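You operate a simulated robot arm through the tools that you are given. There is no shell and no other tool.

The job below is to be done with a simulated robot arm. You get a single attempt, and the scene is never put back.

Task
Put things in order on the top of the grey bench. At the end: the silver steel block is on the grey plate; the orange lamp stands where the grey medium cell stood; the grey medium cell from the top of the grey bench stands on top of the small brown carton; the green lamp stands where the orange lamp stood; whatever was shut is shut again. Leave all else as you found it, and nothing knocked over.

It is judged by the outcome, as a careful person would: the job done as asked, and still so three seconds after it is handed in. It fails if anything else is knocked over, pushed out of place, dropped, spilled or broken.

Robot
A 7-joint arm with a two-finger parallel gripper, fixed in place. Base frame: the origin is at the foot of the arm, x ahead of it, y to its left, z up; the work surface is at about z = 0. Units: m, rad, N and s.
With the tool pointing down near the work surface it reaches from about 0.24 to 0.62 m from the base axis. Its first joint turns from -1.152 to 1.152 rad. Payload 2.6 kg.
The tool frame sits at the grasp point between the pads (the TCP): z along the fingers, y along the line on which they close. The tips reach 0.03 m beyond it. Largest opening 0.094 m; finger width 0.028, thickness 0.01; the body of the gripper, 0.05 by 0.096 m, starts 0.055 m behind the TCP.
Orientation is that of the tool frame in the base frame, as a unit quaternion [w, x, y, z]. With the fingers straight down and closing along the base's y, the tool's x points along the base's -x, its y along +y and its z along -z.

Tools
- The arm moves only by the tool send_rows. Its argument "increments" is a list of rows, each a list of 7 numbers: the shift along the base's x, y, z in m, then the turn, a rotation vector about the base's x, y, z in rad, then the opening in per cent of the stroke, from 0 (shut) to 100 (fully open). In form: [[dx, dy, dz, rx, ry, rz, jaw], ...]. A call has 1 to 20 rows; each row shifts and turns the commanded pose from where the row before left it. Each row takes 0.2 s and may step no farther than 0.05 m and 0.15 rad from the row before; otherwise, or with a gripper value out of range, the whole call is refused. A pose out of reach is approached as far as the arm can. The call stops where the force on the tool passes 40 N (or 10 N more than at its start, if that is more) or the arm is blocked; 0.2 s more then pass. The fingers move at their own pace (about 0.072 m/s each) and stop on an object; they squeeze with about 39 N. The grip force told is the motor's: it shows also when the fingers shut on nothing. Time passes only in rows, and 0.2 s behind the last, so rows that do not move let the fingers close. The reply holds the time, the measured pose of the TCP, the force on the tool along the base axes, the opening and the grip force, in the units named above and with some noise, with the torque about the TCP (base axes, N m) and any sound that the robot's microphone picked up.
- Cameras (640 x 400 px; columns grow to the right, rows downward): "scene" is fixed at [0.0513, 0.4414, 0.5542]; the picture's right is [-0.59, -0.81, 0.00], its down [-0.53, 0.38, -0.76] and it looks along [0.62, -0.45, -0.65] (base axes); focal length 248 px, centre (320, 200). "wrist" rides on the gripper at [0.076, 0.014, -0.103] in the tool frame; the picture's right is [-0.18, 0.98, 0.00], its down [-0.75, -0.14, -0.64] and it looks along [-0.63, -0.12, 0.77] (tool axes); focal length 243 px, centre (320, 200). There is no depth. A picture from a camera that has moved, and an enlarged one, comes with that camera's place and axes in the base frame and with its lens. The place of the scene camera against the robot may be out by one fixed shift of up to 0.012 m in any direction.
- snapshot(camera): a new picture of that camera. The clock stands still meanwhile.
- inspect(camera, box): a new picture of the part [left, top, right, bottom] of that camera's present view, enlarged. The clock stands still meanwhile.
- job_done(): hands the job in; it is judged then, once.

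Nothing tells you positions but the pictures and the camera data. Unless the task says otherwise, let go and move clear before handing in.

The tools are called as name(argument=value, ...) on one line, values as JSON. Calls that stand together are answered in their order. send_rows: Moves the arm, as the interface text tells. Its arguments: {"type":"object","properties":{"increments":{"type":"array","items":{"type":"array","items":{"type":"number"}}}},"required":["increments"]} The other tools are called the same way: snapshot (camera) takes a picture; inspect (camera, box) takes an enlarged picture of a part of a camera's view; job_done () hands the job in.

At the start:

```text
t: 0.0
position: [0.3724, 0.0814, 0.3079]
tcp_rot: [0.001, 0.0, 1.0, 0.0]
force: [0.7, 0.4, -0.7]
torque: [-0.03, 0.01, 0.02]
gripper_width: 0.0942
finger_force: 0.0
```

scene: 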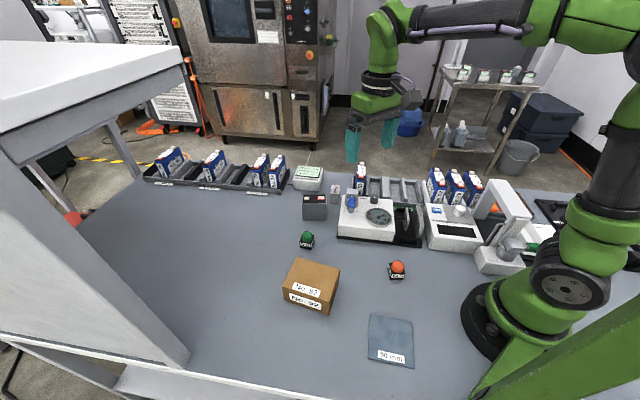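
wrist: 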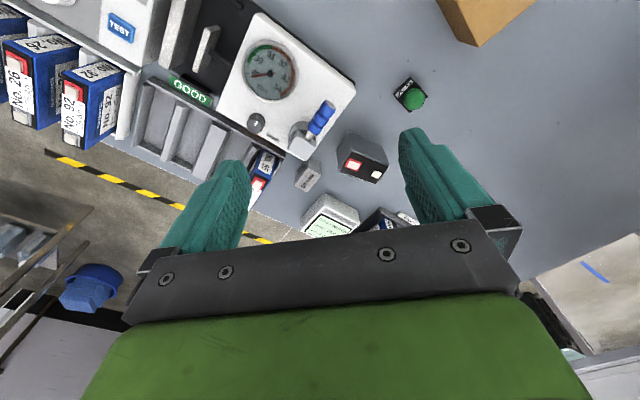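

I see a grey bench with a brown carton, green and orange lamps, a grey plate, a dark grey cell near the gauge device, and several instruments. I'll look closer to identify the items before moving.

inspect(camera="scene", box=[260, 150, 420, 250])

inspect(camera="scene", box=[400, 150, 640, 300])

inspect(camera="scene", box=[260, 220, 420, 320])

inspect(camera="scene", box=[340, 280, 500, 380])

inspect(camera="wrist", box=[180, 0, 440, 240])

```text
4.00 times, centred on (340, 200) of scene
camera zoom: at [0.0513, 0.4414, 0.5542], right [-0.59, -0.81, 0.0], down [-0.53, 0.38, -0.76], along [0.62, -0.45, -0.65], focal length 992 px, centre (240, 200)
```

zoom: 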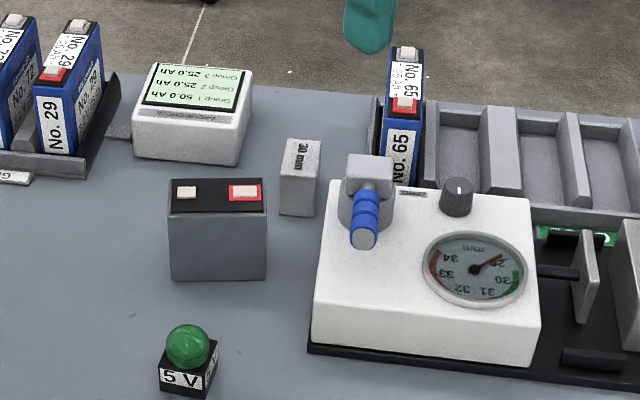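

```text
2.67 times, centred on (520, 225) of scene
camera zoom: at [0.0513, 0.4414, 0.5542], right [-0.59, -0.81, 0.0], down [-0.53, 0.38, -0.76], along [0.62, -0.45, -0.65], focal length 662 px, centre (-213, 133)
```

zoom: 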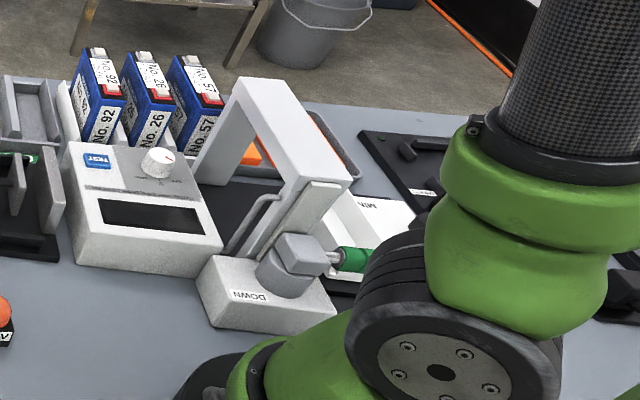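

```text
4.00 times, centred on (340, 270) of scene
camera zoom: at [0.0513, 0.4414, 0.5542], right [-0.59, -0.81, 0.0], down [-0.53, 0.38, -0.76], along [0.62, -0.45, -0.65], focal length 992 px, centre (240, -80)
```

zoom: 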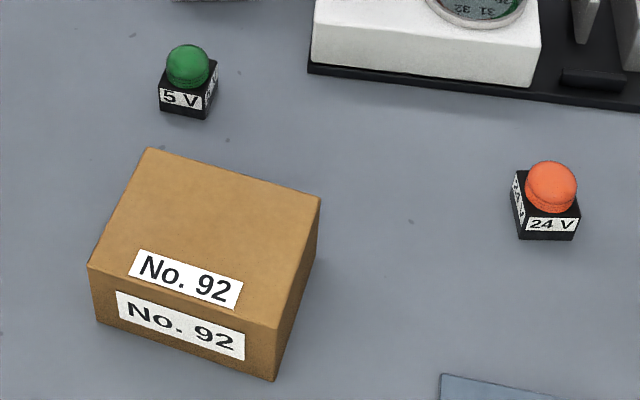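

```text
4.00 times, centred on (420, 330) of scene
camera zoom: at [0.0513, 0.4414, 0.5542], right [-0.59, -0.81, 0.0], down [-0.53, 0.38, -0.76], along [0.62, -0.45, -0.65], focal length 992 px, centre (-80, -320)
```

zoom: 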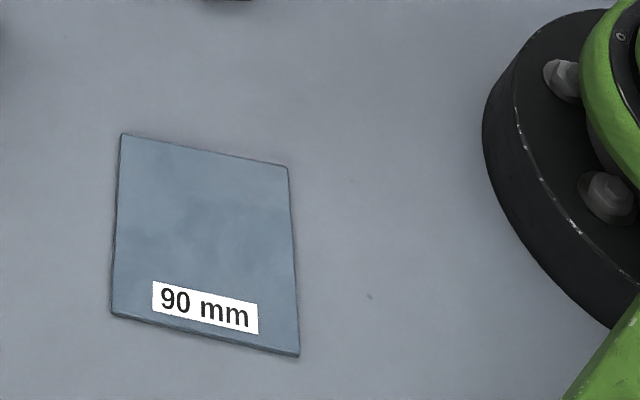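

```text
1.67 times, centred on (310, 120) of wrist
camera zoom: at [0.2966, 0.096, 0.411], right [0.18, 0.98, 0.0], down [0.75, -0.14, 0.64], along [0.63, -0.12, -0.77], focal length 404 px, centre (337, 333)
```

zoom: 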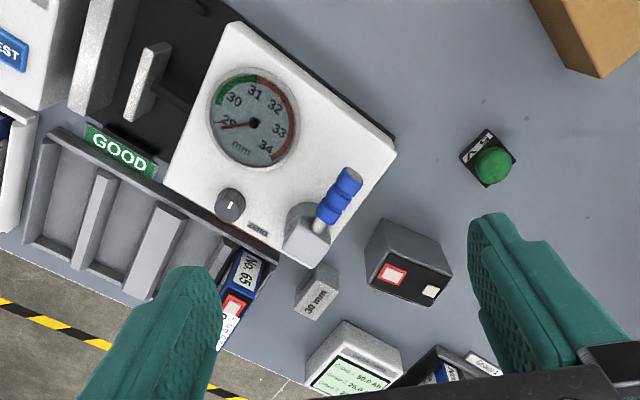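

The pictures show the 30 mm steel block and the dark grey cell left of the dial gauge. The green lamp is at about (0.44, 0.20), the orange lamp at (0.22, 0.08), the plate at (0.13, 0.20) and the carton at (0.31, 0.27). I'll lower the wrist camera a bit to get a better view of the block and cell.

send_rows(increments=[[-0.004, 0, -0.036, 0, 0, 0, 100], [-0.004, 0, -0.036, 0, 0, 0, 100], [-0.004, 0, -0.036, 0, 0, 0, 100], [0, 0, 0, 0, 0, 0, 100]])

snapshot(camera="wrist")

inspect(camera="wrist", box=[240, 100, 440, 225])

```text
t: 1.0
position: [0.3601, 0.082, 0.2005]
tcp_rot: [0.0, -0.001, 1.0, 0.0]
force: [-0.5, 1.0, 0.0]
torque: [0.02, 0.0, 0.01]
gripper_width: 0.0938
finger_force: 0.0
```

```text
taken
camera wrist: at [0.2834, 0.0955, 0.3032], right [0.18, 0.98, 0.0], down [0.75, -0.14, 0.64], along [0.63, -0.12, -0.77], focal length 243 px, centre (320, 200)
```

wrist: 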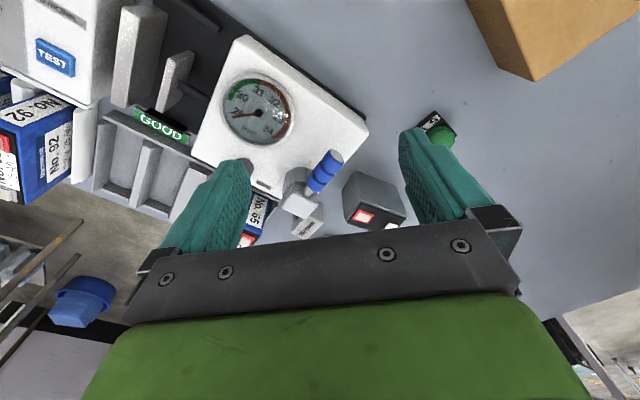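

```text
3.20 times, centred on (340, 162) of wrist
camera zoom: at [0.2834, 0.0955, 0.3032], right [0.18, 0.98, 0.0], down [0.75, -0.14, 0.64], along [0.63, -0.12, -0.77], focal length 776 px, centre (256, 320)
```

zoom: 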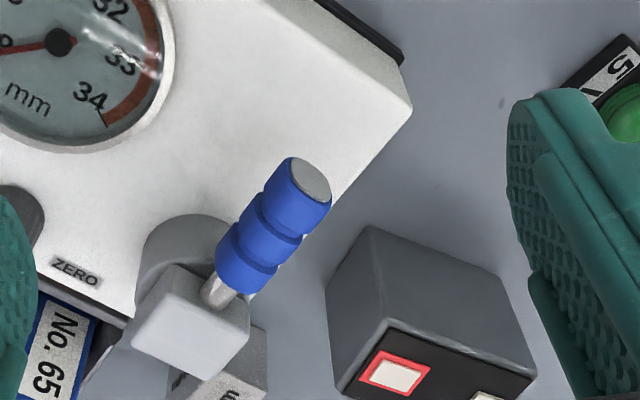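

The gripper hides part of the block and cell from here. I'll rise and move almost above them for a clearer look.

send_rows(increments=[[0.03, 0, 0.03, 0, 0, 0, 100], [0.035, 0, 0.03, 0, 0, 0, 100], [0.035, 0, 0.02, 0, 0, 0, 100], [0.03, 0, 0, 0, 0, 0, 100], [0, 0, 0, 0, 0, 0, 100]])

snapshot(camera="wrist")

inspect(camera="wrist", box=[220, 20, 420, 145])

```text
t: 2.2
position: [0.4918, 0.0836, 0.2795]
tcp_rot: [-0.001, 0.0, 1.0, 0.0]
force: [-0.9, 0.7, -0.7]
torque: [-0.03, -0.04, 0.0]
gripper_width: 0.094
finger_force: 0.0
```

```text
taken
camera wrist: at [0.4156, 0.0974, 0.383], right [0.18, 0.98, 0.0], down [0.75, -0.14, 0.64], along [0.63, -0.12, -0.77], focal length 243 px, centre (320, 200)
```

wrist: 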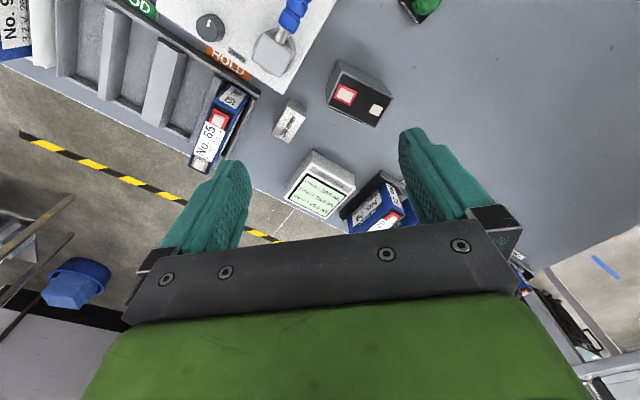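

```text
3.20 times, centred on (320, 82) of wrist
camera zoom: at [0.4156, 0.0974, 0.383], right [0.18, 0.98, 0.0], down [0.75, -0.14, 0.64], along [0.63, -0.12, -0.77], focal length 776 px, centre (320, 576)
```

zoom: 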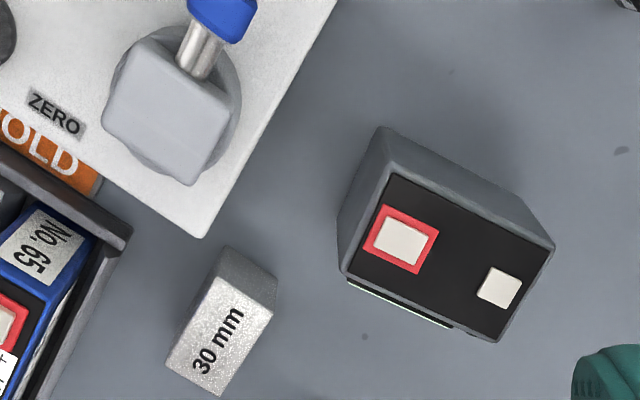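

That gives a clear view of the block, the cell and the toggle lever on the gauge. I'll enlarge more to measure their corners.

inspect(camera="wrist", box=[260, 85, 340, 135])

inspect(camera="wrist", box=[315, 55, 411, 115])

inspect(camera="wrist", box=[160, 0, 320, 100])

```text
8.00 times, centred on (300, 110) of wrist
camera zoom: at [0.4156, 0.0974, 0.383], right [0.18, 0.98, 0.0], down [0.75, -0.14, 0.64], along [0.63, -0.12, -0.77], focal length 1941 px, centre (480, 920)
```

zoom: 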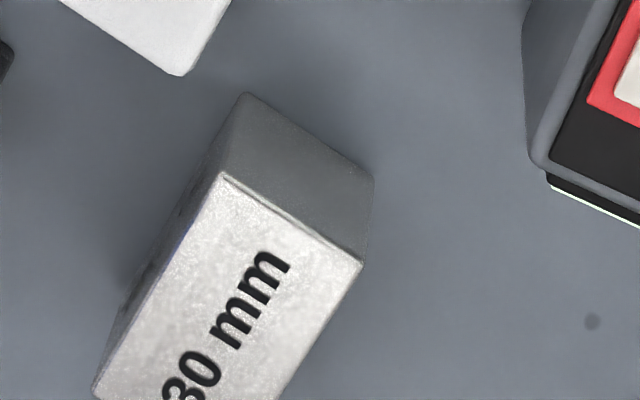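

```text
6.67 times, centred on (363, 85) of wrist
camera zoom: at [0.4156, 0.0974, 0.383], right [0.18, 0.98, 0.0], down [0.75, -0.14, 0.64], along [0.63, -0.12, -0.77], focal length 1618 px, centre (33, 967)
```

zoom: 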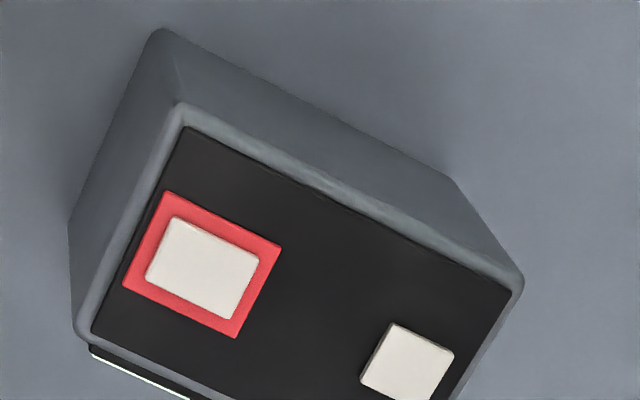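

```text
4.00 times, centred on (240, 50) of wrist
camera zoom: at [0.4156, 0.0974, 0.383], right [0.18, 0.98, 0.0], down [0.75, -0.14, 0.64], along [0.63, -0.12, -0.77], focal length 970 px, centre (640, 800)
```

zoom: 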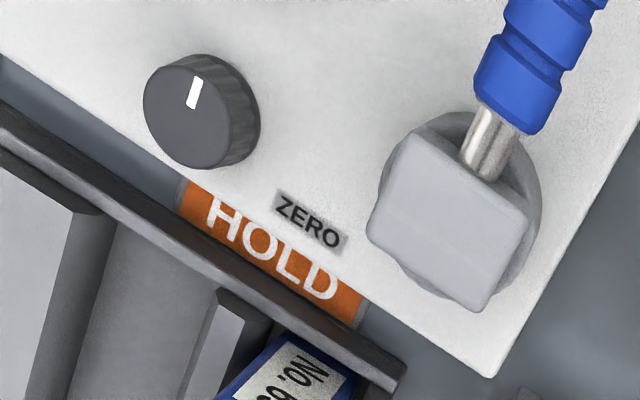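

Measured from this view, the steel block is about 0.05 × 0.03 × 0.044 m, centred near (0.550, 0.025) and turned about 45°. The cell is about 0.072 × 0.041 × 0.068 m, centred near (0.523, 0.129) with its long axis at about 55°. I'll turn the tool and go above the cell to check alignment.

send_rows(increments=[[0.0044, 0.0065, -0.0114, 0, 0, 0.1371, 75], [0.0044, 0.0065, -0.0114, 0, 0, 0.1371, 75], [0.0044, 0.0065, -0.0114, 0, 0, 0.1371, 75], [0.0044, 0.0065, -0.0114, 0, 0, 0.1371, 75], [0.0044, 0.0065, -0.0114, 0, 0, 0.1371, 75], [0.0044, 0.0065, -0.0114, 0, 0, 0.1371, 75], [0.0044, 0.0065, -0.0114, 0, 0, 0.1371, 75], [0, 0, 0, 0, 0, 0, 75]])

snapshot(camera="wrist")

inspect(camera="wrist", box=[240, 40, 400, 140])

snapshot(camera="scene")

```text
t: 4.0
position: [0.5216, 0.1293, 0.1987]
tcp_rot: [0.0, -0.464, 0.886, 0.0]
force: [-0.4, -1.0, 0.1]
torque: [0.03, 0.01, 0.0]
gripper_width: 0.0707
finger_force: 0.1
```

```text
taken
camera wrist: at [0.4664, 0.0748, 0.3021], right [-0.7, 0.71, 0.0], down [0.55, 0.54, 0.64], along [0.46, 0.45, -0.77], focal length 243 px, centre (320, 200)
```

wrist: 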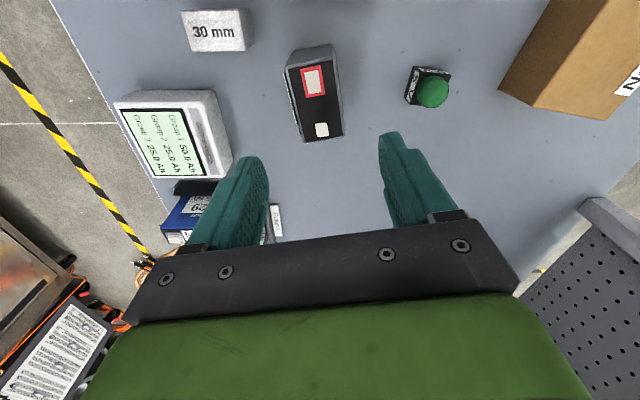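

```text
4.00 times, centred on (320, 90) of wrist
camera zoom: at [0.4664, 0.0748, 0.3021], right [-0.7, 0.71, 0.0], down [0.55, 0.54, 0.64], along [0.46, 0.45, -0.77], focal length 970 px, centre (320, 640)
```

zoom: 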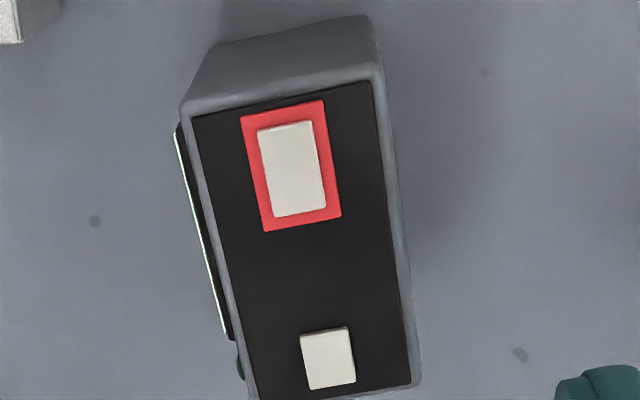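

```text
taken
```

scene: 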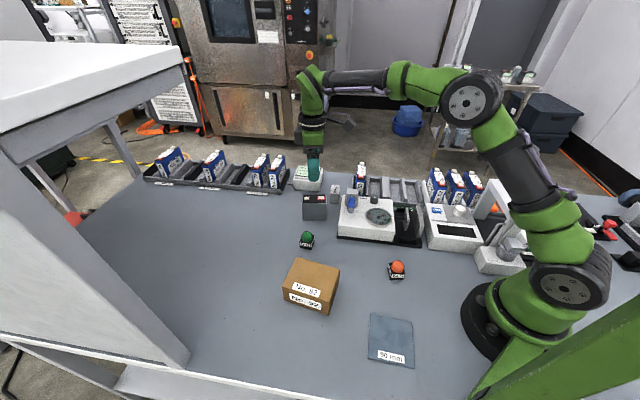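

The tool lines up with the cell to within about 2 mm and half a degree. I'll go down and grip it across its short sides.

send_rows(increments=[[0.002, -0.0006, -0.04, 0, 0, 0, 75], [0, 0, -0.04, 0, 0, 0, 75], [0, 0, -0.04, 0, 0, 0, 75], [0, 0, -0.036, 0, 0, 0, 75], [0, 0, 0, 0, 0, 0, 75]])

snapshot(camera="wrist")

inspect(camera="scene", box=[260, 150, 420, 250])

```text
t: 5.2
position: [0.5236, 0.1265, 0.0456]
tcp_rot: [0.0, -0.462, 0.887, 0.0]
force: [0.6, -0.5, 0.3]
torque: [-0.01, 0.0, 0.01]
gripper_width: 0.0707
finger_force: 0.1
```

```text
taken
camera wrist: at [0.4681, 0.0747, 0.1485], right [-0.7, 0.71, 0.0], down [0.55, 0.54, 0.64], along [0.46, 0.45, -0.77], focal length 243 px, centre (320, 200)
```

wrist: 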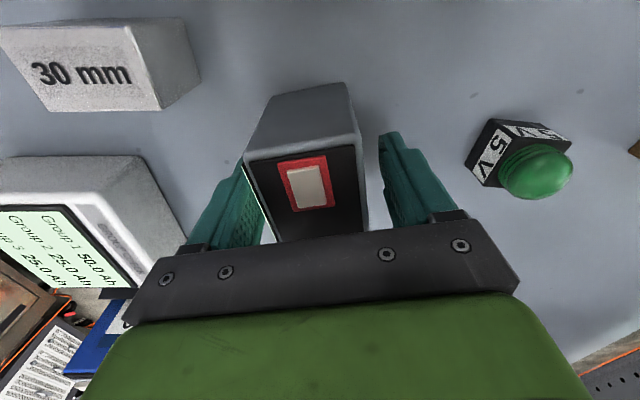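

```text
4.00 times, centred on (340, 200) of scene
camera zoom: at [0.0513, 0.4414, 0.5542], right [-0.59, -0.81, 0.0], down [-0.53, 0.38, -0.76], along [0.62, -0.45, -0.65], focal length 992 px, centre (240, 200)
```

zoom: 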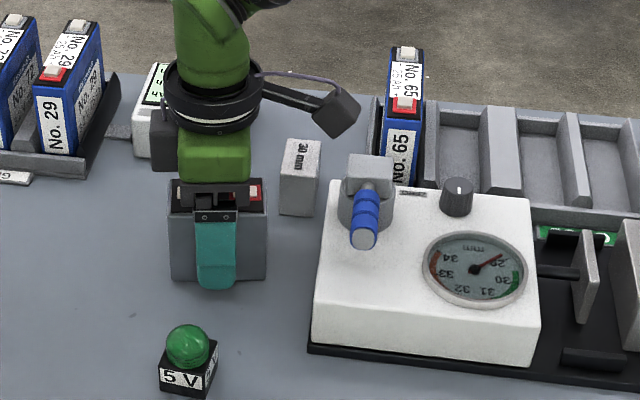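

The fingers straddle the cell cleanly. Closing the grip.

send_rows(increments=[[0, 0, 0, 0, 0, 0, 0], [0, 0, 0, 0, 0, 0, 0], [0, 0, 0, 0, 0, 0, 0], [0, 0, 0, 0, 0, 0, 0]])

```text
t: 6.2
position: [0.5241, 0.1289, 0.0467]
tcp_rot: [0.0, -0.462, 0.887, 0.0]
force: [-0.5, 0.0, -0.5]
torque: [0.07, -0.02, -0.03]
gripper_width: 0.0491
finger_force: 38.6
```

Grip force is 38.6 N at a width of 0.049 m. I'll check the picture, then lift a little.

inspect(camera="scene", box=[280, 160, 360, 210])

send_rows(increments=[[0, 0, 0.01, 0, 0, 0, 0], [0, 0, 0.02, 0, 0, 0, 0], [0, 0, 0.02, 0, 0, 0, 0]])

snapshot(camera="wrist")

inspect(camera="scene", box=[260, 150, 420, 250])

```text
8.00 times, centred on (320, 185) of scene
camera zoom: at [0.0513, 0.4414, 0.5542], right [-0.59, -0.81, 0.0], down [-0.53, 0.38, -0.76], along [0.62, -0.45, -0.65], focal length 1985 px, centre (320, 320)
```

zoom: 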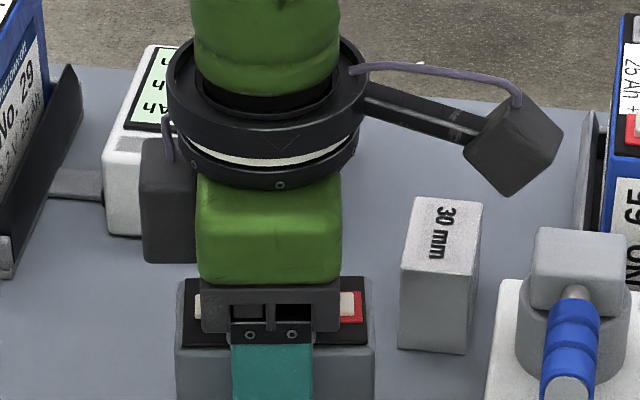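

```text
t: 7.0
position: [0.5237, 0.126, 0.0944]
tcp_rot: [0.0, -0.462, 0.887, 0.0]
force: [-0.1, 0.5, -4.7]
torque: [0.0, 0.02, -0.01]
gripper_width: 0.0491
finger_force: 39.1
```

```text
taken
camera wrist: at [0.468, 0.0725, 0.1982], right [-0.7, 0.71, 0.0], down [0.55, 0.54, 0.64], along [0.46, 0.45, -0.77], focal length 243 px, centre (320, 200)
```

wrist: 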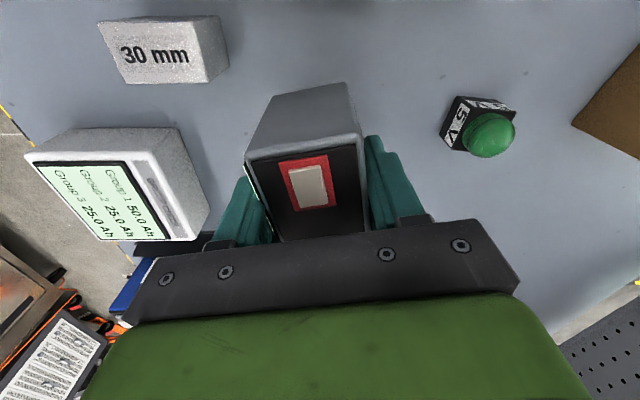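

```text
4.00 times, centred on (340, 200) of scene
camera zoom: at [0.0513, 0.4414, 0.5542], right [-0.59, -0.81, 0.0], down [-0.53, 0.38, -0.76], along [0.62, -0.45, -0.65], focal length 992 px, centre (240, 200)
```

zoom: 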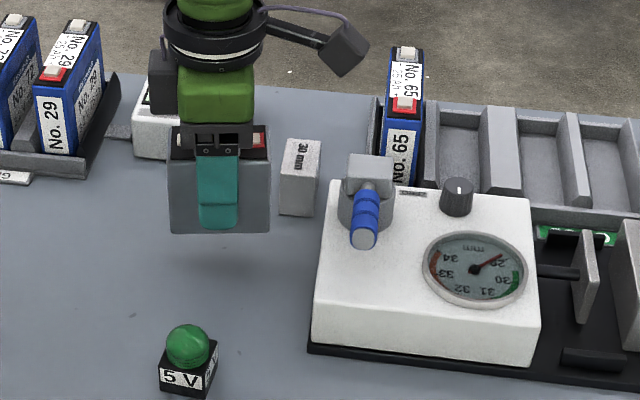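

The cell is lifted cleanly and weighs about 0.5 kg. I'll raise it and carry it towards the carton at a safe height, turning it 20° to match the carton.

send_rows(increments=[[0, 0, 0.04, 0, 0, 0, 0], [0, 0, 0.045, 0, 0, 0, 0], [-0.01, 0.01, 0.045, 0, 0, -0.03, 0], [-0.025, 0.025, 0.04, 0, 0, -0.05, 0], [-0.03, 0.03, 0.03, 0, 0, -0.06, 0], [-0.03, 0.03, 0.006, 0, 0, -0.06, 0], [-0.03, 0.03, 0, 0, 0, -0.06, 0], [-0.025, 0.025, 0, 0, 0, -0.05, 0], [-0.024, 0.022, 0, 0, 0, -0.039, 0], [0, 0, 0, 0, 0, 0, 0]])

snapshot(camera="wrist")

snapshot(camera="scene")

```text
refused: row 4 steps farther than a row can; nothing moved
```

```text
taken
camera wrist: at [0.468, 0.0725, 0.1982], right [-0.7, 0.71, 0.0], down [0.55, 0.54, 0.64], along [0.46, 0.45, -0.77], focal length 243 px, centre (320, 200)
```

wrist: 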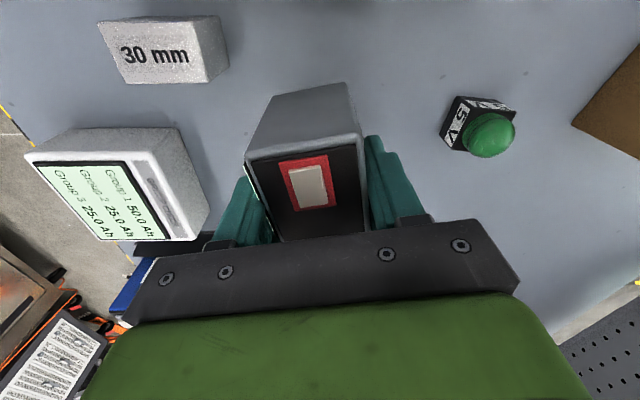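

```text
taken
```

scene: 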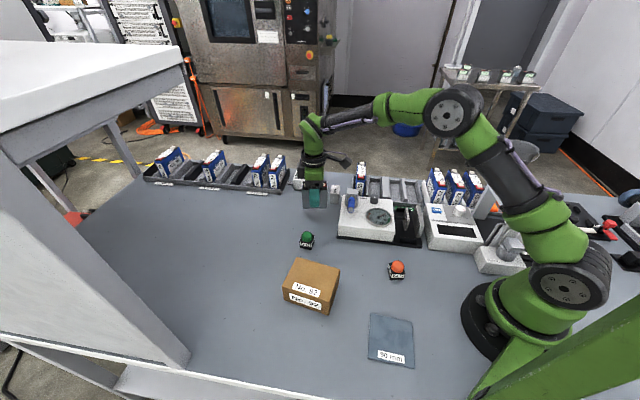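

One row exceeded the step limit. I'll resend the move with smaller steps.

send_rows(increments=[[0, 0, 0.045, 0, 0, 0, 0], [0, 0, 0.045, 0, 0, 0, 0], [-0.01, 0.01, 0.045, 0, 0, -0.03, 0], [-0.02, 0.02, 0.035, 0, 0, -0.05, 0], [-0.026, 0.026, 0.025, 0, 0, -0.06, 0], [-0.03, 0.03, 0.011, 0, 0, -0.06, 0], [-0.03, 0.03, 0, 0, 0, -0.06, 0], [-0.03, 0.03, 0, 0, 0, -0.05, 0], [-0.028, 0.028, 0, 0, 0, -0.039, 0], [0, 0, 0, 0, 0, 0, 0]])

snapshot(camera="wrist")

snapshot(camera="scene")

```text
t: 9.2
position: [0.3499, 0.3002, 0.2999]
tcp_rot: [0.0, -0.301, 0.954, 0.0]
force: [-0.7, -0.7, -4.2]
torque: [-0.02, -0.03, 0.01]
gripper_width: 0.0492
finger_force: 39.0
```

```text
taken
camera wrist: at [0.2799, 0.2686, 0.4028], right [-0.41, 0.91, 0.0], down [0.7, 0.32, 0.64], along [0.58, 0.27, -0.77], focal length 243 px, centre (320, 200)
```

wrist: 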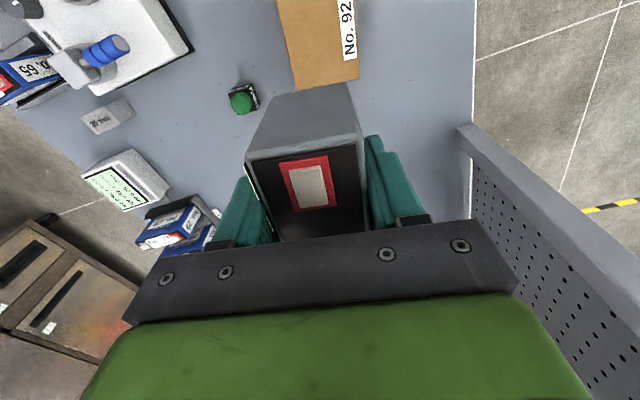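

```text
taken
```

scene: 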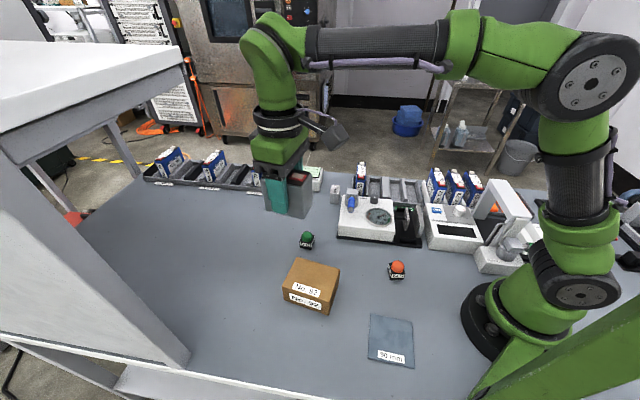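

I can see the carton's far part at the top of the wrist view. I'll enlarge that, and also look at the same area in the scene view.

inspect(camera="wrist", box=[240, 0, 400, 100])

inspect(camera="scene", box=[270, 240, 366, 330])

```text
4.00 times, centred on (320, 50) of wrist
camera zoom: at [0.2799, 0.2686, 0.4028], right [-0.41, 0.91, 0.0], down [0.7, 0.32, 0.64], along [0.58, 0.27, -0.77], focal length 970 px, centre (320, 800)
```

zoom: 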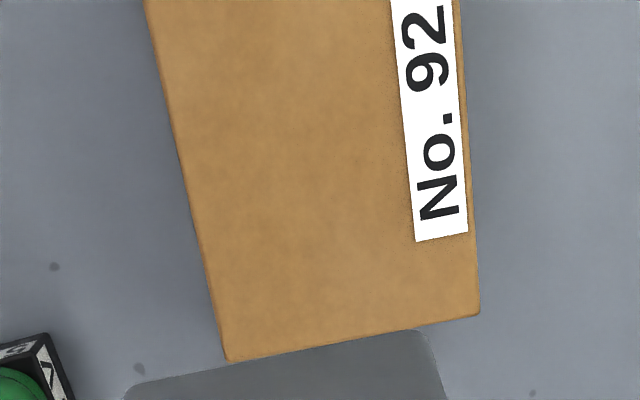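

```text
4.44 times, centred on (318, 285) of scene
camera zoom: at [0.0513, 0.4414, 0.5542], right [-0.59, -0.81, 0.0], down [-0.53, 0.38, -0.76], along [0.62, -0.45, -0.65], focal length 1103 px, centre (329, -178)
```

zoom: 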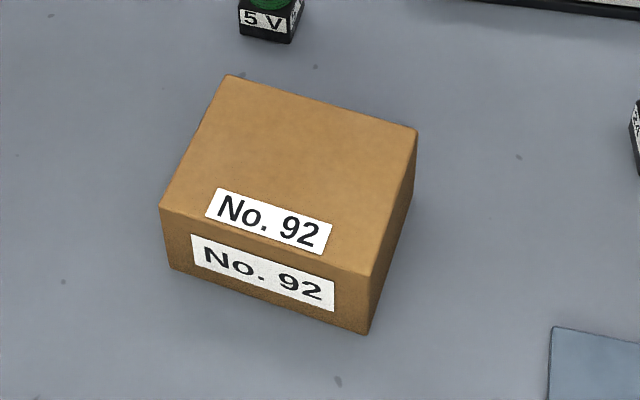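

The carton measures about 0.107 × 0.083 × 0.06 m, centred near (0.312, 0.285) with its long axis at 35°. Both cameras agree once I correct the scene view by about +0.011 m in y. I'll move over it and lower to just above its top.

send_rows(increments=[[-0.019, -0.0076, 0, 0, 0, 0, 0], [-0.019, -0.0076, 0, 0, 0, 0, 0], [0, 0, -0.045, 0, 0, 0, 0], [0, 0, -0.045, 0, 0, 0, 0], [0, 0, -0.045, 0, 0, 0, 0], [0, 0, -0.04, 0, 0, 0, 0], [0, 0, 0, 0, 0, 0, 0]])

snapshot(camera="wrist")

inspect(camera="scene", box=[240, 200, 400, 330])

```text
t: 10.8
position: [0.311, 0.284, 0.1248]
tcp_rot: [0.0, -0.301, 0.954, 0.0]
force: [0.0, -0.3, -5.3]
torque: [-0.01, -0.02, -0.01]
gripper_width: 0.0491
finger_force: 38.4
```

```text
taken
camera wrist: at [0.2398, 0.253, 0.2282], right [-0.41, 0.91, 0.0], down [0.7, 0.32, 0.64], along [0.58, 0.27, -0.77], focal length 243 px, centre (320, 200)
```

wrist: 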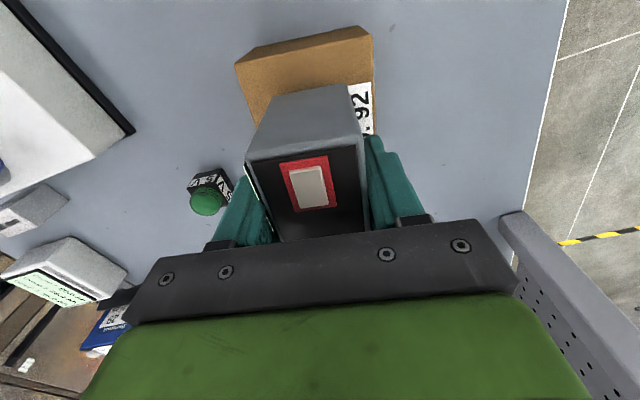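

```text
3.08 times, centred on (320, 265) of scene
camera zoom: at [0.0513, 0.4414, 0.5542], right [-0.59, -0.81, 0.0], down [-0.53, 0.38, -0.76], along [0.62, -0.45, -0.65], focal length 763 px, centre (320, 0)
```

zoom: 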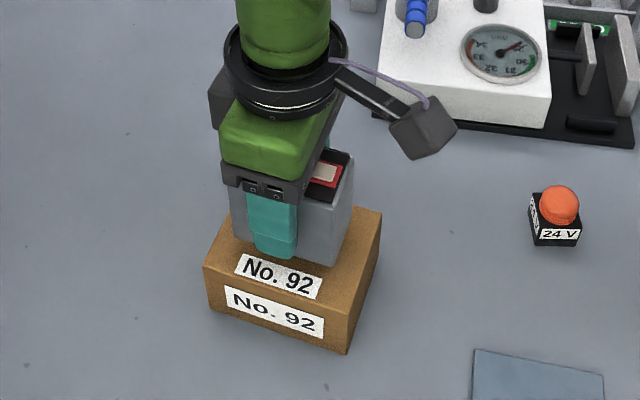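

The cell hovers over the middle of the carton. I'll lower it in small steps and watch for contact.

send_rows(increments=[[0, 0, -0.008, 0, 0, 0, 0], [0, 0, -0.006, 0, 0, 0, 0], [0, 0, -0.002, 0, 0, 0, 0], [0, 0, 0, 0, 0, 0, 0]])

inspect(camera="scene", box=[270, 220, 366, 310])

```text
t: 11.8
position: [0.3098, 0.2859, 0.1088]
tcp_rot: [0.0, -0.301, 0.954, 0.0]
force: [0.4, -0.9, -5.4]
torque: [0.02, -0.02, 0.0]
gripper_width: 0.049
finger_force: 38.6
```

```text
4.44 times, centred on (318, 265) of scene
camera zoom: at [0.0513, 0.4414, 0.5542], right [-0.59, -0.81, 0.0], down [-0.53, 0.38, -0.76], along [0.62, -0.45, -0.65], focal length 1103 px, centre (329, -89)
```

zoom: 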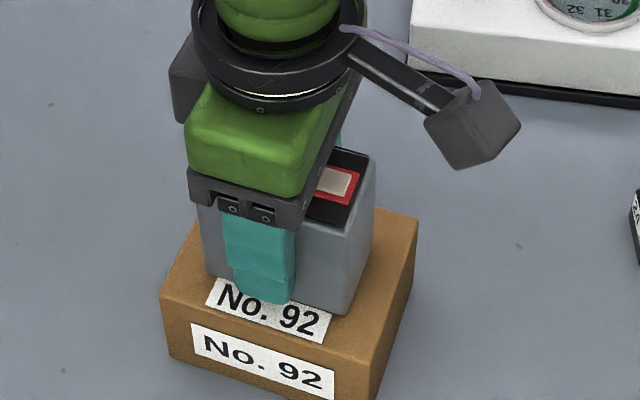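

send_rows(increments=[[0, 0, -0.0015, 0, 0, 0, 0], [0, 0, -0.0015, 0, 0, 0, 0], [0, 0, 0, 0, 0, 0, 0]])

```text
t: 12.6
position: [0.3122, 0.2857, 0.1075]
tcp_rot: [0.0, -0.301, 0.954, 0.002]
force: [-10.3, -6.8, 25.9]
torque: [-0.41, 0.43, 0.0]
gripper_width: 0.0492
finger_force: 38.8
```

Contact is made, with about 26 N pressing. I'll ease up by about 1 mm before releasing.

send_rows(increments=[[0, 0, 0.001, 0, 0, 0, 0], [0, 0, 0, 0, 0, 0, 0]])

```text
t: 13.2
position: [0.3121, 0.2869, 0.1073]
tcp_rot: [0.001, -0.301, 0.954, 0.0]
force: [-10.2, -2.2, 21.3]
torque: [0.09, 0.13, 0.0]
gripper_width: 0.0491
finger_force: 38.9
```

send_rows(increments=[[0, 0, 0.001, 0, 0, 0, 0], [0, 0, 0, 0, 0, 0, 0]])

inspect(camera="scene", box=[270, 220, 366, 310])

```text
t: 13.8
position: [0.3115, 0.2851, 0.1085]
tcp_rot: [0.0, -0.303, 0.953, 0.0]
force: [-1.7, 4.4, 6.8]
torque: [0.45, -0.25, 0.16]
gripper_width: 0.0492
finger_force: 39.6
```

```text
4.44 times, centred on (318, 265) of scene
camera zoom: at [0.0512, 0.4414, 0.5542], right [-0.59, -0.81, 0.0], down [-0.53, 0.38, -0.76], along [0.62, -0.45, -0.65], focal length 1103 px, centre (329, -89)
```

zoom: 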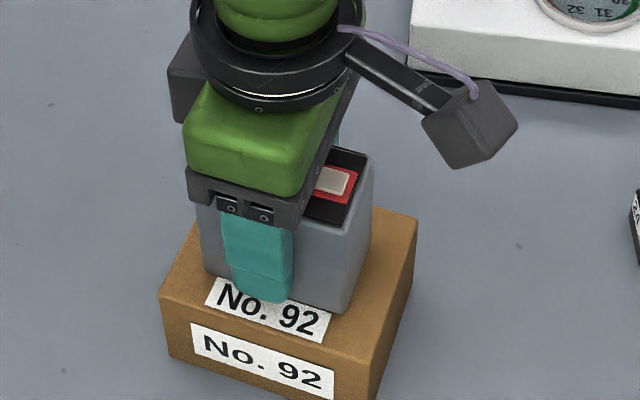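

The cell rests on the carton with little force. I'll open gently and rise straight up.

send_rows(increments=[[0, 0, 0.0005, 0, 0, 0, 0], [0, 0, 0, 0, 0, 0, 58], [0, 0, 0, 0, 0, 0, 66], [0, 0, 0, 0, 0, 0, 72], [0, 0, 0, 0, 0, 0, 72]])

inspect(camera="scene", box=[270, 220, 366, 310])

snapshot(camera="wrist")

```text
t: 15.0
position: [0.3122, 0.2846, 0.1077]
tcp_rot: [-0.001, -0.301, 0.954, 0.001]
force: [-0.4, -0.6, -0.2]
torque: [0.0, 0.02, -0.02]
gripper_width: 0.0678
finger_force: 0.0
```

```text
4.44 times, centred on (318, 265) of scene
camera zoom: at [0.0513, 0.4414, 0.5542], right [-0.59, -0.81, 0.0], down [-0.53, 0.38, -0.76], along [0.62, -0.45, -0.65], focal length 1103 px, centre (329, -89)
```

zoom: 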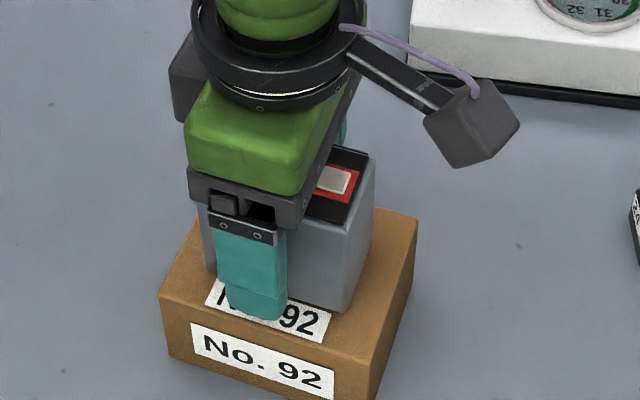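

```text
taken
camera wrist: at [0.241, 0.2533, 0.2113], right [-0.41, 0.91, 0.0], down [0.7, 0.32, 0.64], along [0.58, 0.27, -0.77], focal length 243 px, centre (320, 200)
```

wrist: 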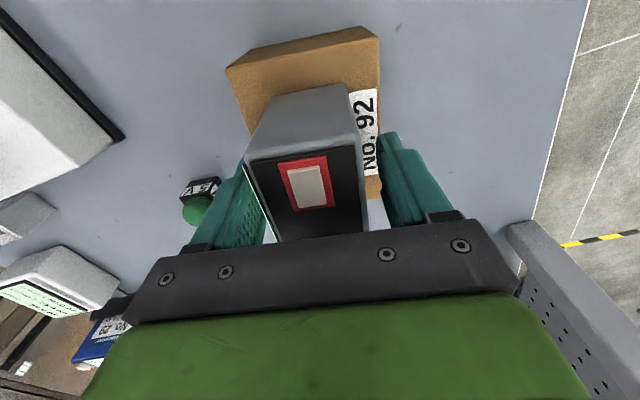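

The cell stands on the carton and the carton didn't move. I'll rise and go to look at the orange lamp near the base.

send_rows(increments=[[0, 0, 0.02, 0, 0, 0, 72], [0, 0, 0.04, 0, 0, 0, 72], [0, 0, 0.04, 0, 0, 0, 75], [0, 0, 0.03, 0, 0, 0, 75], [-0.0104, -0.037, 0, 0, 0, 0.066, 75], [-0.0104, -0.037, 0, 0, 0, 0.066, 75], [-0.0104, -0.037, 0, 0, 0, 0.066, 75], [-0.0104, -0.037, 0, 0, 0, 0.066, 75], [-0.0104, -0.037, 0, 0, 0, 0.066, 75], [0, 0, 0, 0, 0, 0, 75]])

snapshot(camera="wrist")

snapshot(camera="scene")

```text
t: 17.2
position: [0.2589, 0.1001, 0.2382]
tcp_rot: [0.001, -0.454, 0.891, 0.0]
force: [-0.1, 0.6, 0.1]
torque: [0.02, 0.0, 0.03]
gripper_width: 0.0707
finger_force: 0.1
```

```text
taken
camera wrist: at [0.2029, 0.0473, 0.3415], right [-0.69, 0.73, 0.0], down [0.56, 0.53, 0.64], along [0.47, 0.44, -0.77], focal length 243 px, centre (320, 200)
```

wrist: 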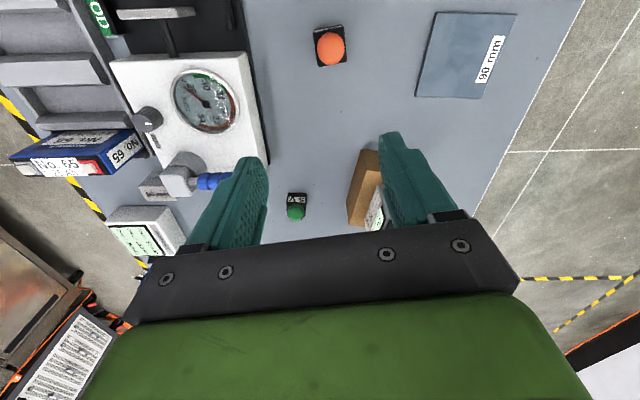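

```text
taken
```

scene: 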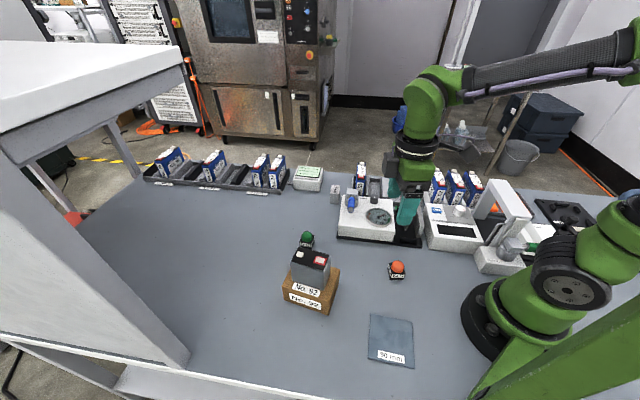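

From here both lamps and the plate are visible, and the cell stands well on the carton. I'll enlarge the lamps and the plate.

inspect(camera="wrist", box=[290, 10, 370, 85])

inspect(camera="wrist", box=[400, 0, 540, 110])

inspect(camera="wrist", box=[270, 170, 330, 230])

inspect(camera="scene", box=[370, 245, 430, 295])

inspect(camera="scene", box=[260, 220, 360, 320])

```text
5.33 times, centred on (330, 48) of wrist
camera zoom: at [0.2029, 0.0473, 0.3415], right [-0.69, 0.73, 0.0], down [0.56, 0.53, 0.64], along [0.47, 0.44, -0.77], focal length 1294 px, centre (267, 1013)
```

zoom: 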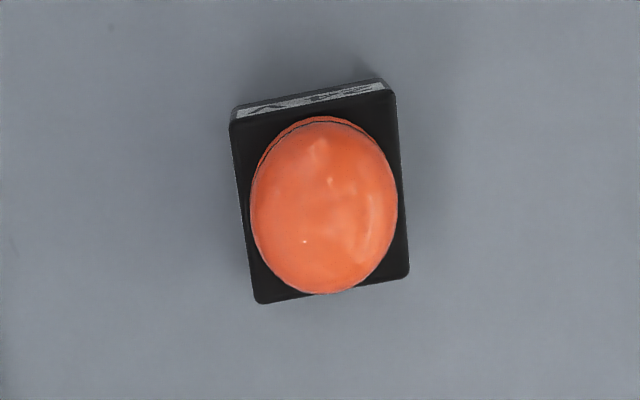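

```text
3.64 times, centred on (470, 55) of wrist
camera zoom: at [0.2029, 0.0473, 0.3415], right [-0.69, 0.73, 0.0], down [0.56, 0.53, 0.64], along [0.47, 0.44, -0.77], focal length 882 px, centre (-226, 727)
```

zoom: 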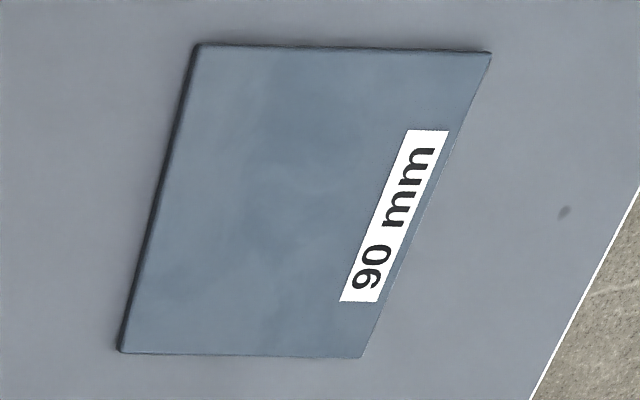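

```text
6.67 times, centred on (300, 200) of wrist
camera zoom: at [0.2029, 0.0473, 0.3415], right [-0.69, 0.73, 0.0], down [0.56, 0.53, 0.64], along [0.47, 0.44, -0.77], focal length 1618 px, centre (453, 200)
```

zoom: 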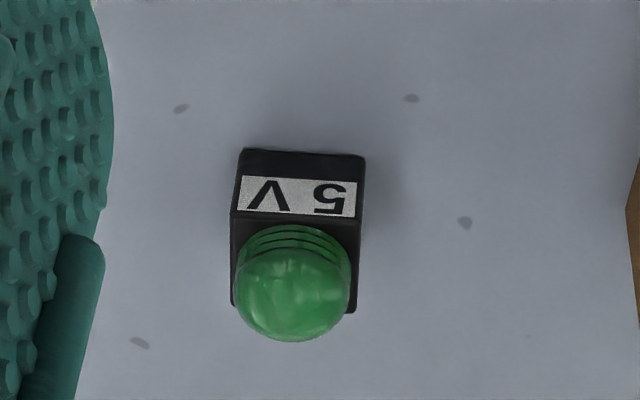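

```text
8.00 times, centred on (400, 270) of scene
camera zoom: at [0.0513, 0.4414, 0.5542], right [-0.59, -0.81, 0.0], down [-0.53, 0.38, -0.76], along [0.62, -0.45, -0.65], focal length 1985 px, centre (-320, -360)
```

zoom: 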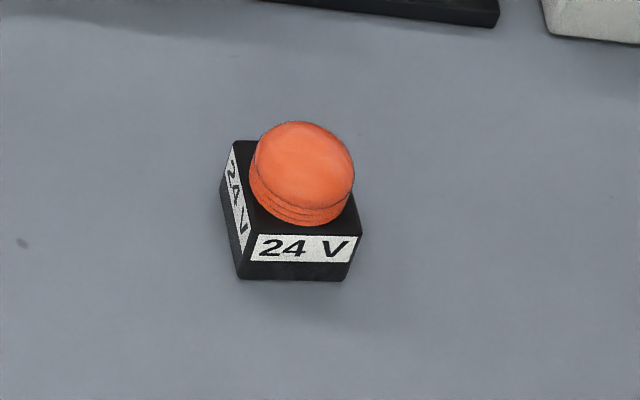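

```text
4.00 times, centred on (310, 270) of scene
camera zoom: at [0.0513, 0.4414, 0.5542], right [-0.59, -0.81, 0.0], down [-0.53, 0.38, -0.76], along [0.62, -0.45, -0.65], focal length 992 px, centre (360, -80)
```

zoom: 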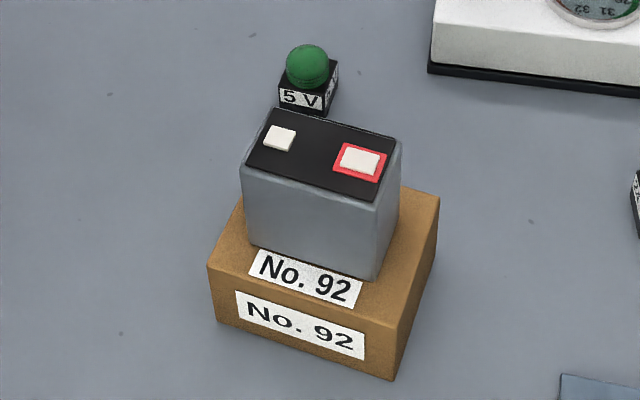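

The orange lamp's box is about 0.032 m square, centred near (0.227, 0.086) with axes at 53°/143°. The green lamp is near (0.439, 0.214) with axes at about 39°, and the plate is centred near (0.127, 0.213). I'll go above the orange lamp and verify.

send_rows(increments=[[-0.016, -0.007, -0.03, 0, 0, -0.0175, 60], [-0.0161, -0.0069, -0.03, 0, 0, 0, 60], [0, 0, -0.03, 0, 0, 0, 60], [0, 0, -0.028, 0, 0, 0, 60], [0, 0, 0, 0, 0, 0, 60]])

snapshot(camera="wrist")

inspect(camera="wrist", box=[260, 70, 380, 150])

snapshot(camera="scene")

```text
t: 18.4
position: [0.2257, 0.0851, 0.1186]
tcp_rot: [0.0, -0.447, 0.895, 0.001]
force: [0.6, -0.6, -0.3]
torque: [0.01, -0.01, -0.03]
gripper_width: 0.0564
finger_force: 0.1
```

```text
taken
camera wrist: at [0.1693, 0.0333, 0.223], right [-0.67, 0.74, 0.0], down [0.57, 0.52, 0.64], along [0.47, 0.43, -0.77], focal length 243 px, centre (320, 200)
```

wrist: 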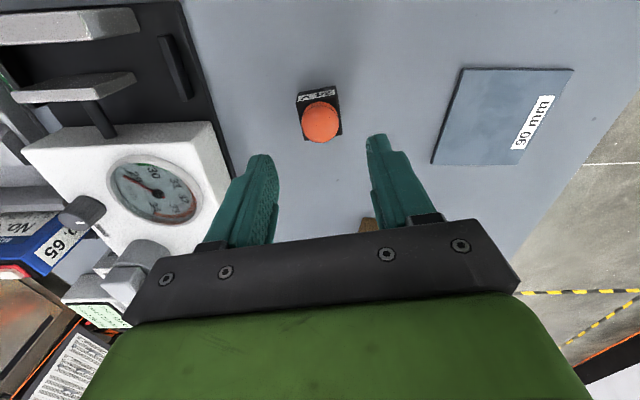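

```text
5.00 times, centred on (320, 110) of wrist
camera zoom: at [0.1693, 0.0333, 0.223], right [-0.67, 0.74, 0.0], down [0.57, 0.52, 0.64], along [0.47, 0.43, -0.77], focal length 1213 px, centre (320, 650)
```

zoom: 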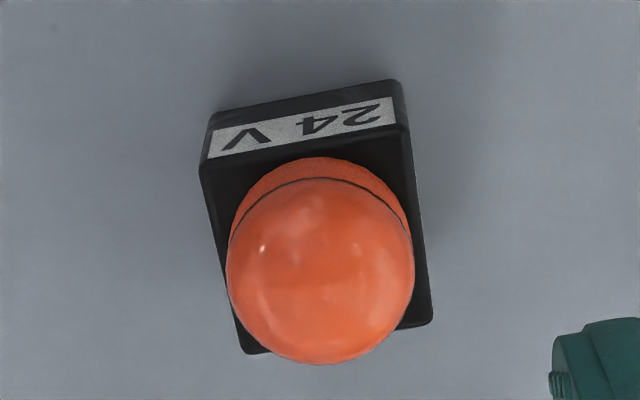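

```text
taken
```

scene: 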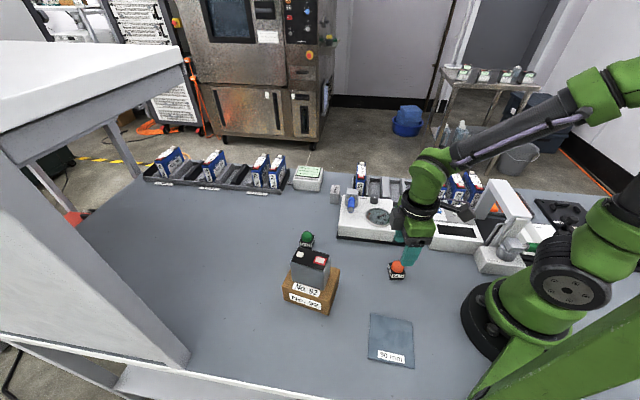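

The tool is centred over the lamp within 1 mm. I'll go down and grip it by its black base.

send_rows(increments=[[0, 0, -0.03, 0, 0, 0, 60], [0, 0, -0.03, 0, 0, 0, 60], [0, 0, -0.016, 0, 0, 0, 60], [0, 0, -0.008, 0, 0, 0, 60], [0, 0, 0, 0, 0, 0, 60]])

inspect(camera="scene", box=[350, 220, 450, 300])

snapshot(camera="wrist")

```text
t: 19.6
position: [0.2265, 0.0862, 0.0367]
tcp_rot: [0.001, -0.446, 0.895, 0.0]
force: [-1.2, -0.4, 0.0]
torque: [-0.05, 0.03, 0.0]
gripper_width: 0.0563
finger_force: 0.0
```

```text
5.00 times, centred on (400, 260) of scene
camera zoom: at [0.0513, 0.4414, 0.5542], right [-0.59, -0.81, 0.0], down [-0.53, 0.38, -0.76], along [0.62, -0.45, -0.65], focal length 1240 px, centre (-80, -100)
```

zoom: 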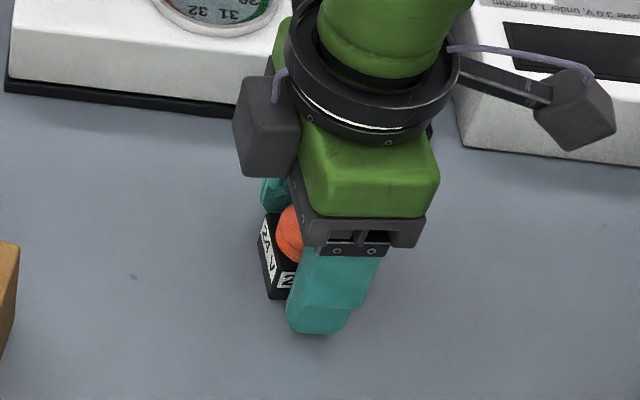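

```text
taken
camera wrist: at [0.1692, 0.0337, 0.1402], right [-0.67, 0.74, 0.0], down [0.57, 0.52, 0.64], along [0.47, 0.43, -0.77], focal length 243 px, centre (320, 200)
```

wrist: 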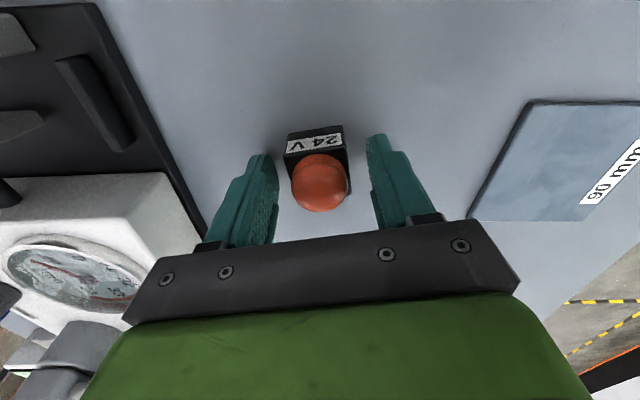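

The lamp is centred between the fingers. Closing.

send_rows(increments=[[0, 0, 0, 0, 0, 0, 0], [0, 0, 0, 0, 0, 0, 0], [0, 0, 0, 0, 0, 0, 0], [0, 0, 0, 0, 0, 0, 0]])

```text
t: 20.6
position: [0.2255, 0.0852, 0.0367]
tcp_rot: [0.0, -0.446, 0.895, 0.0]
force: [-0.2, -0.4, -0.3]
torque: [-0.01, -0.03, 0.0]
gripper_width: 0.0329
finger_force: 39.0
```

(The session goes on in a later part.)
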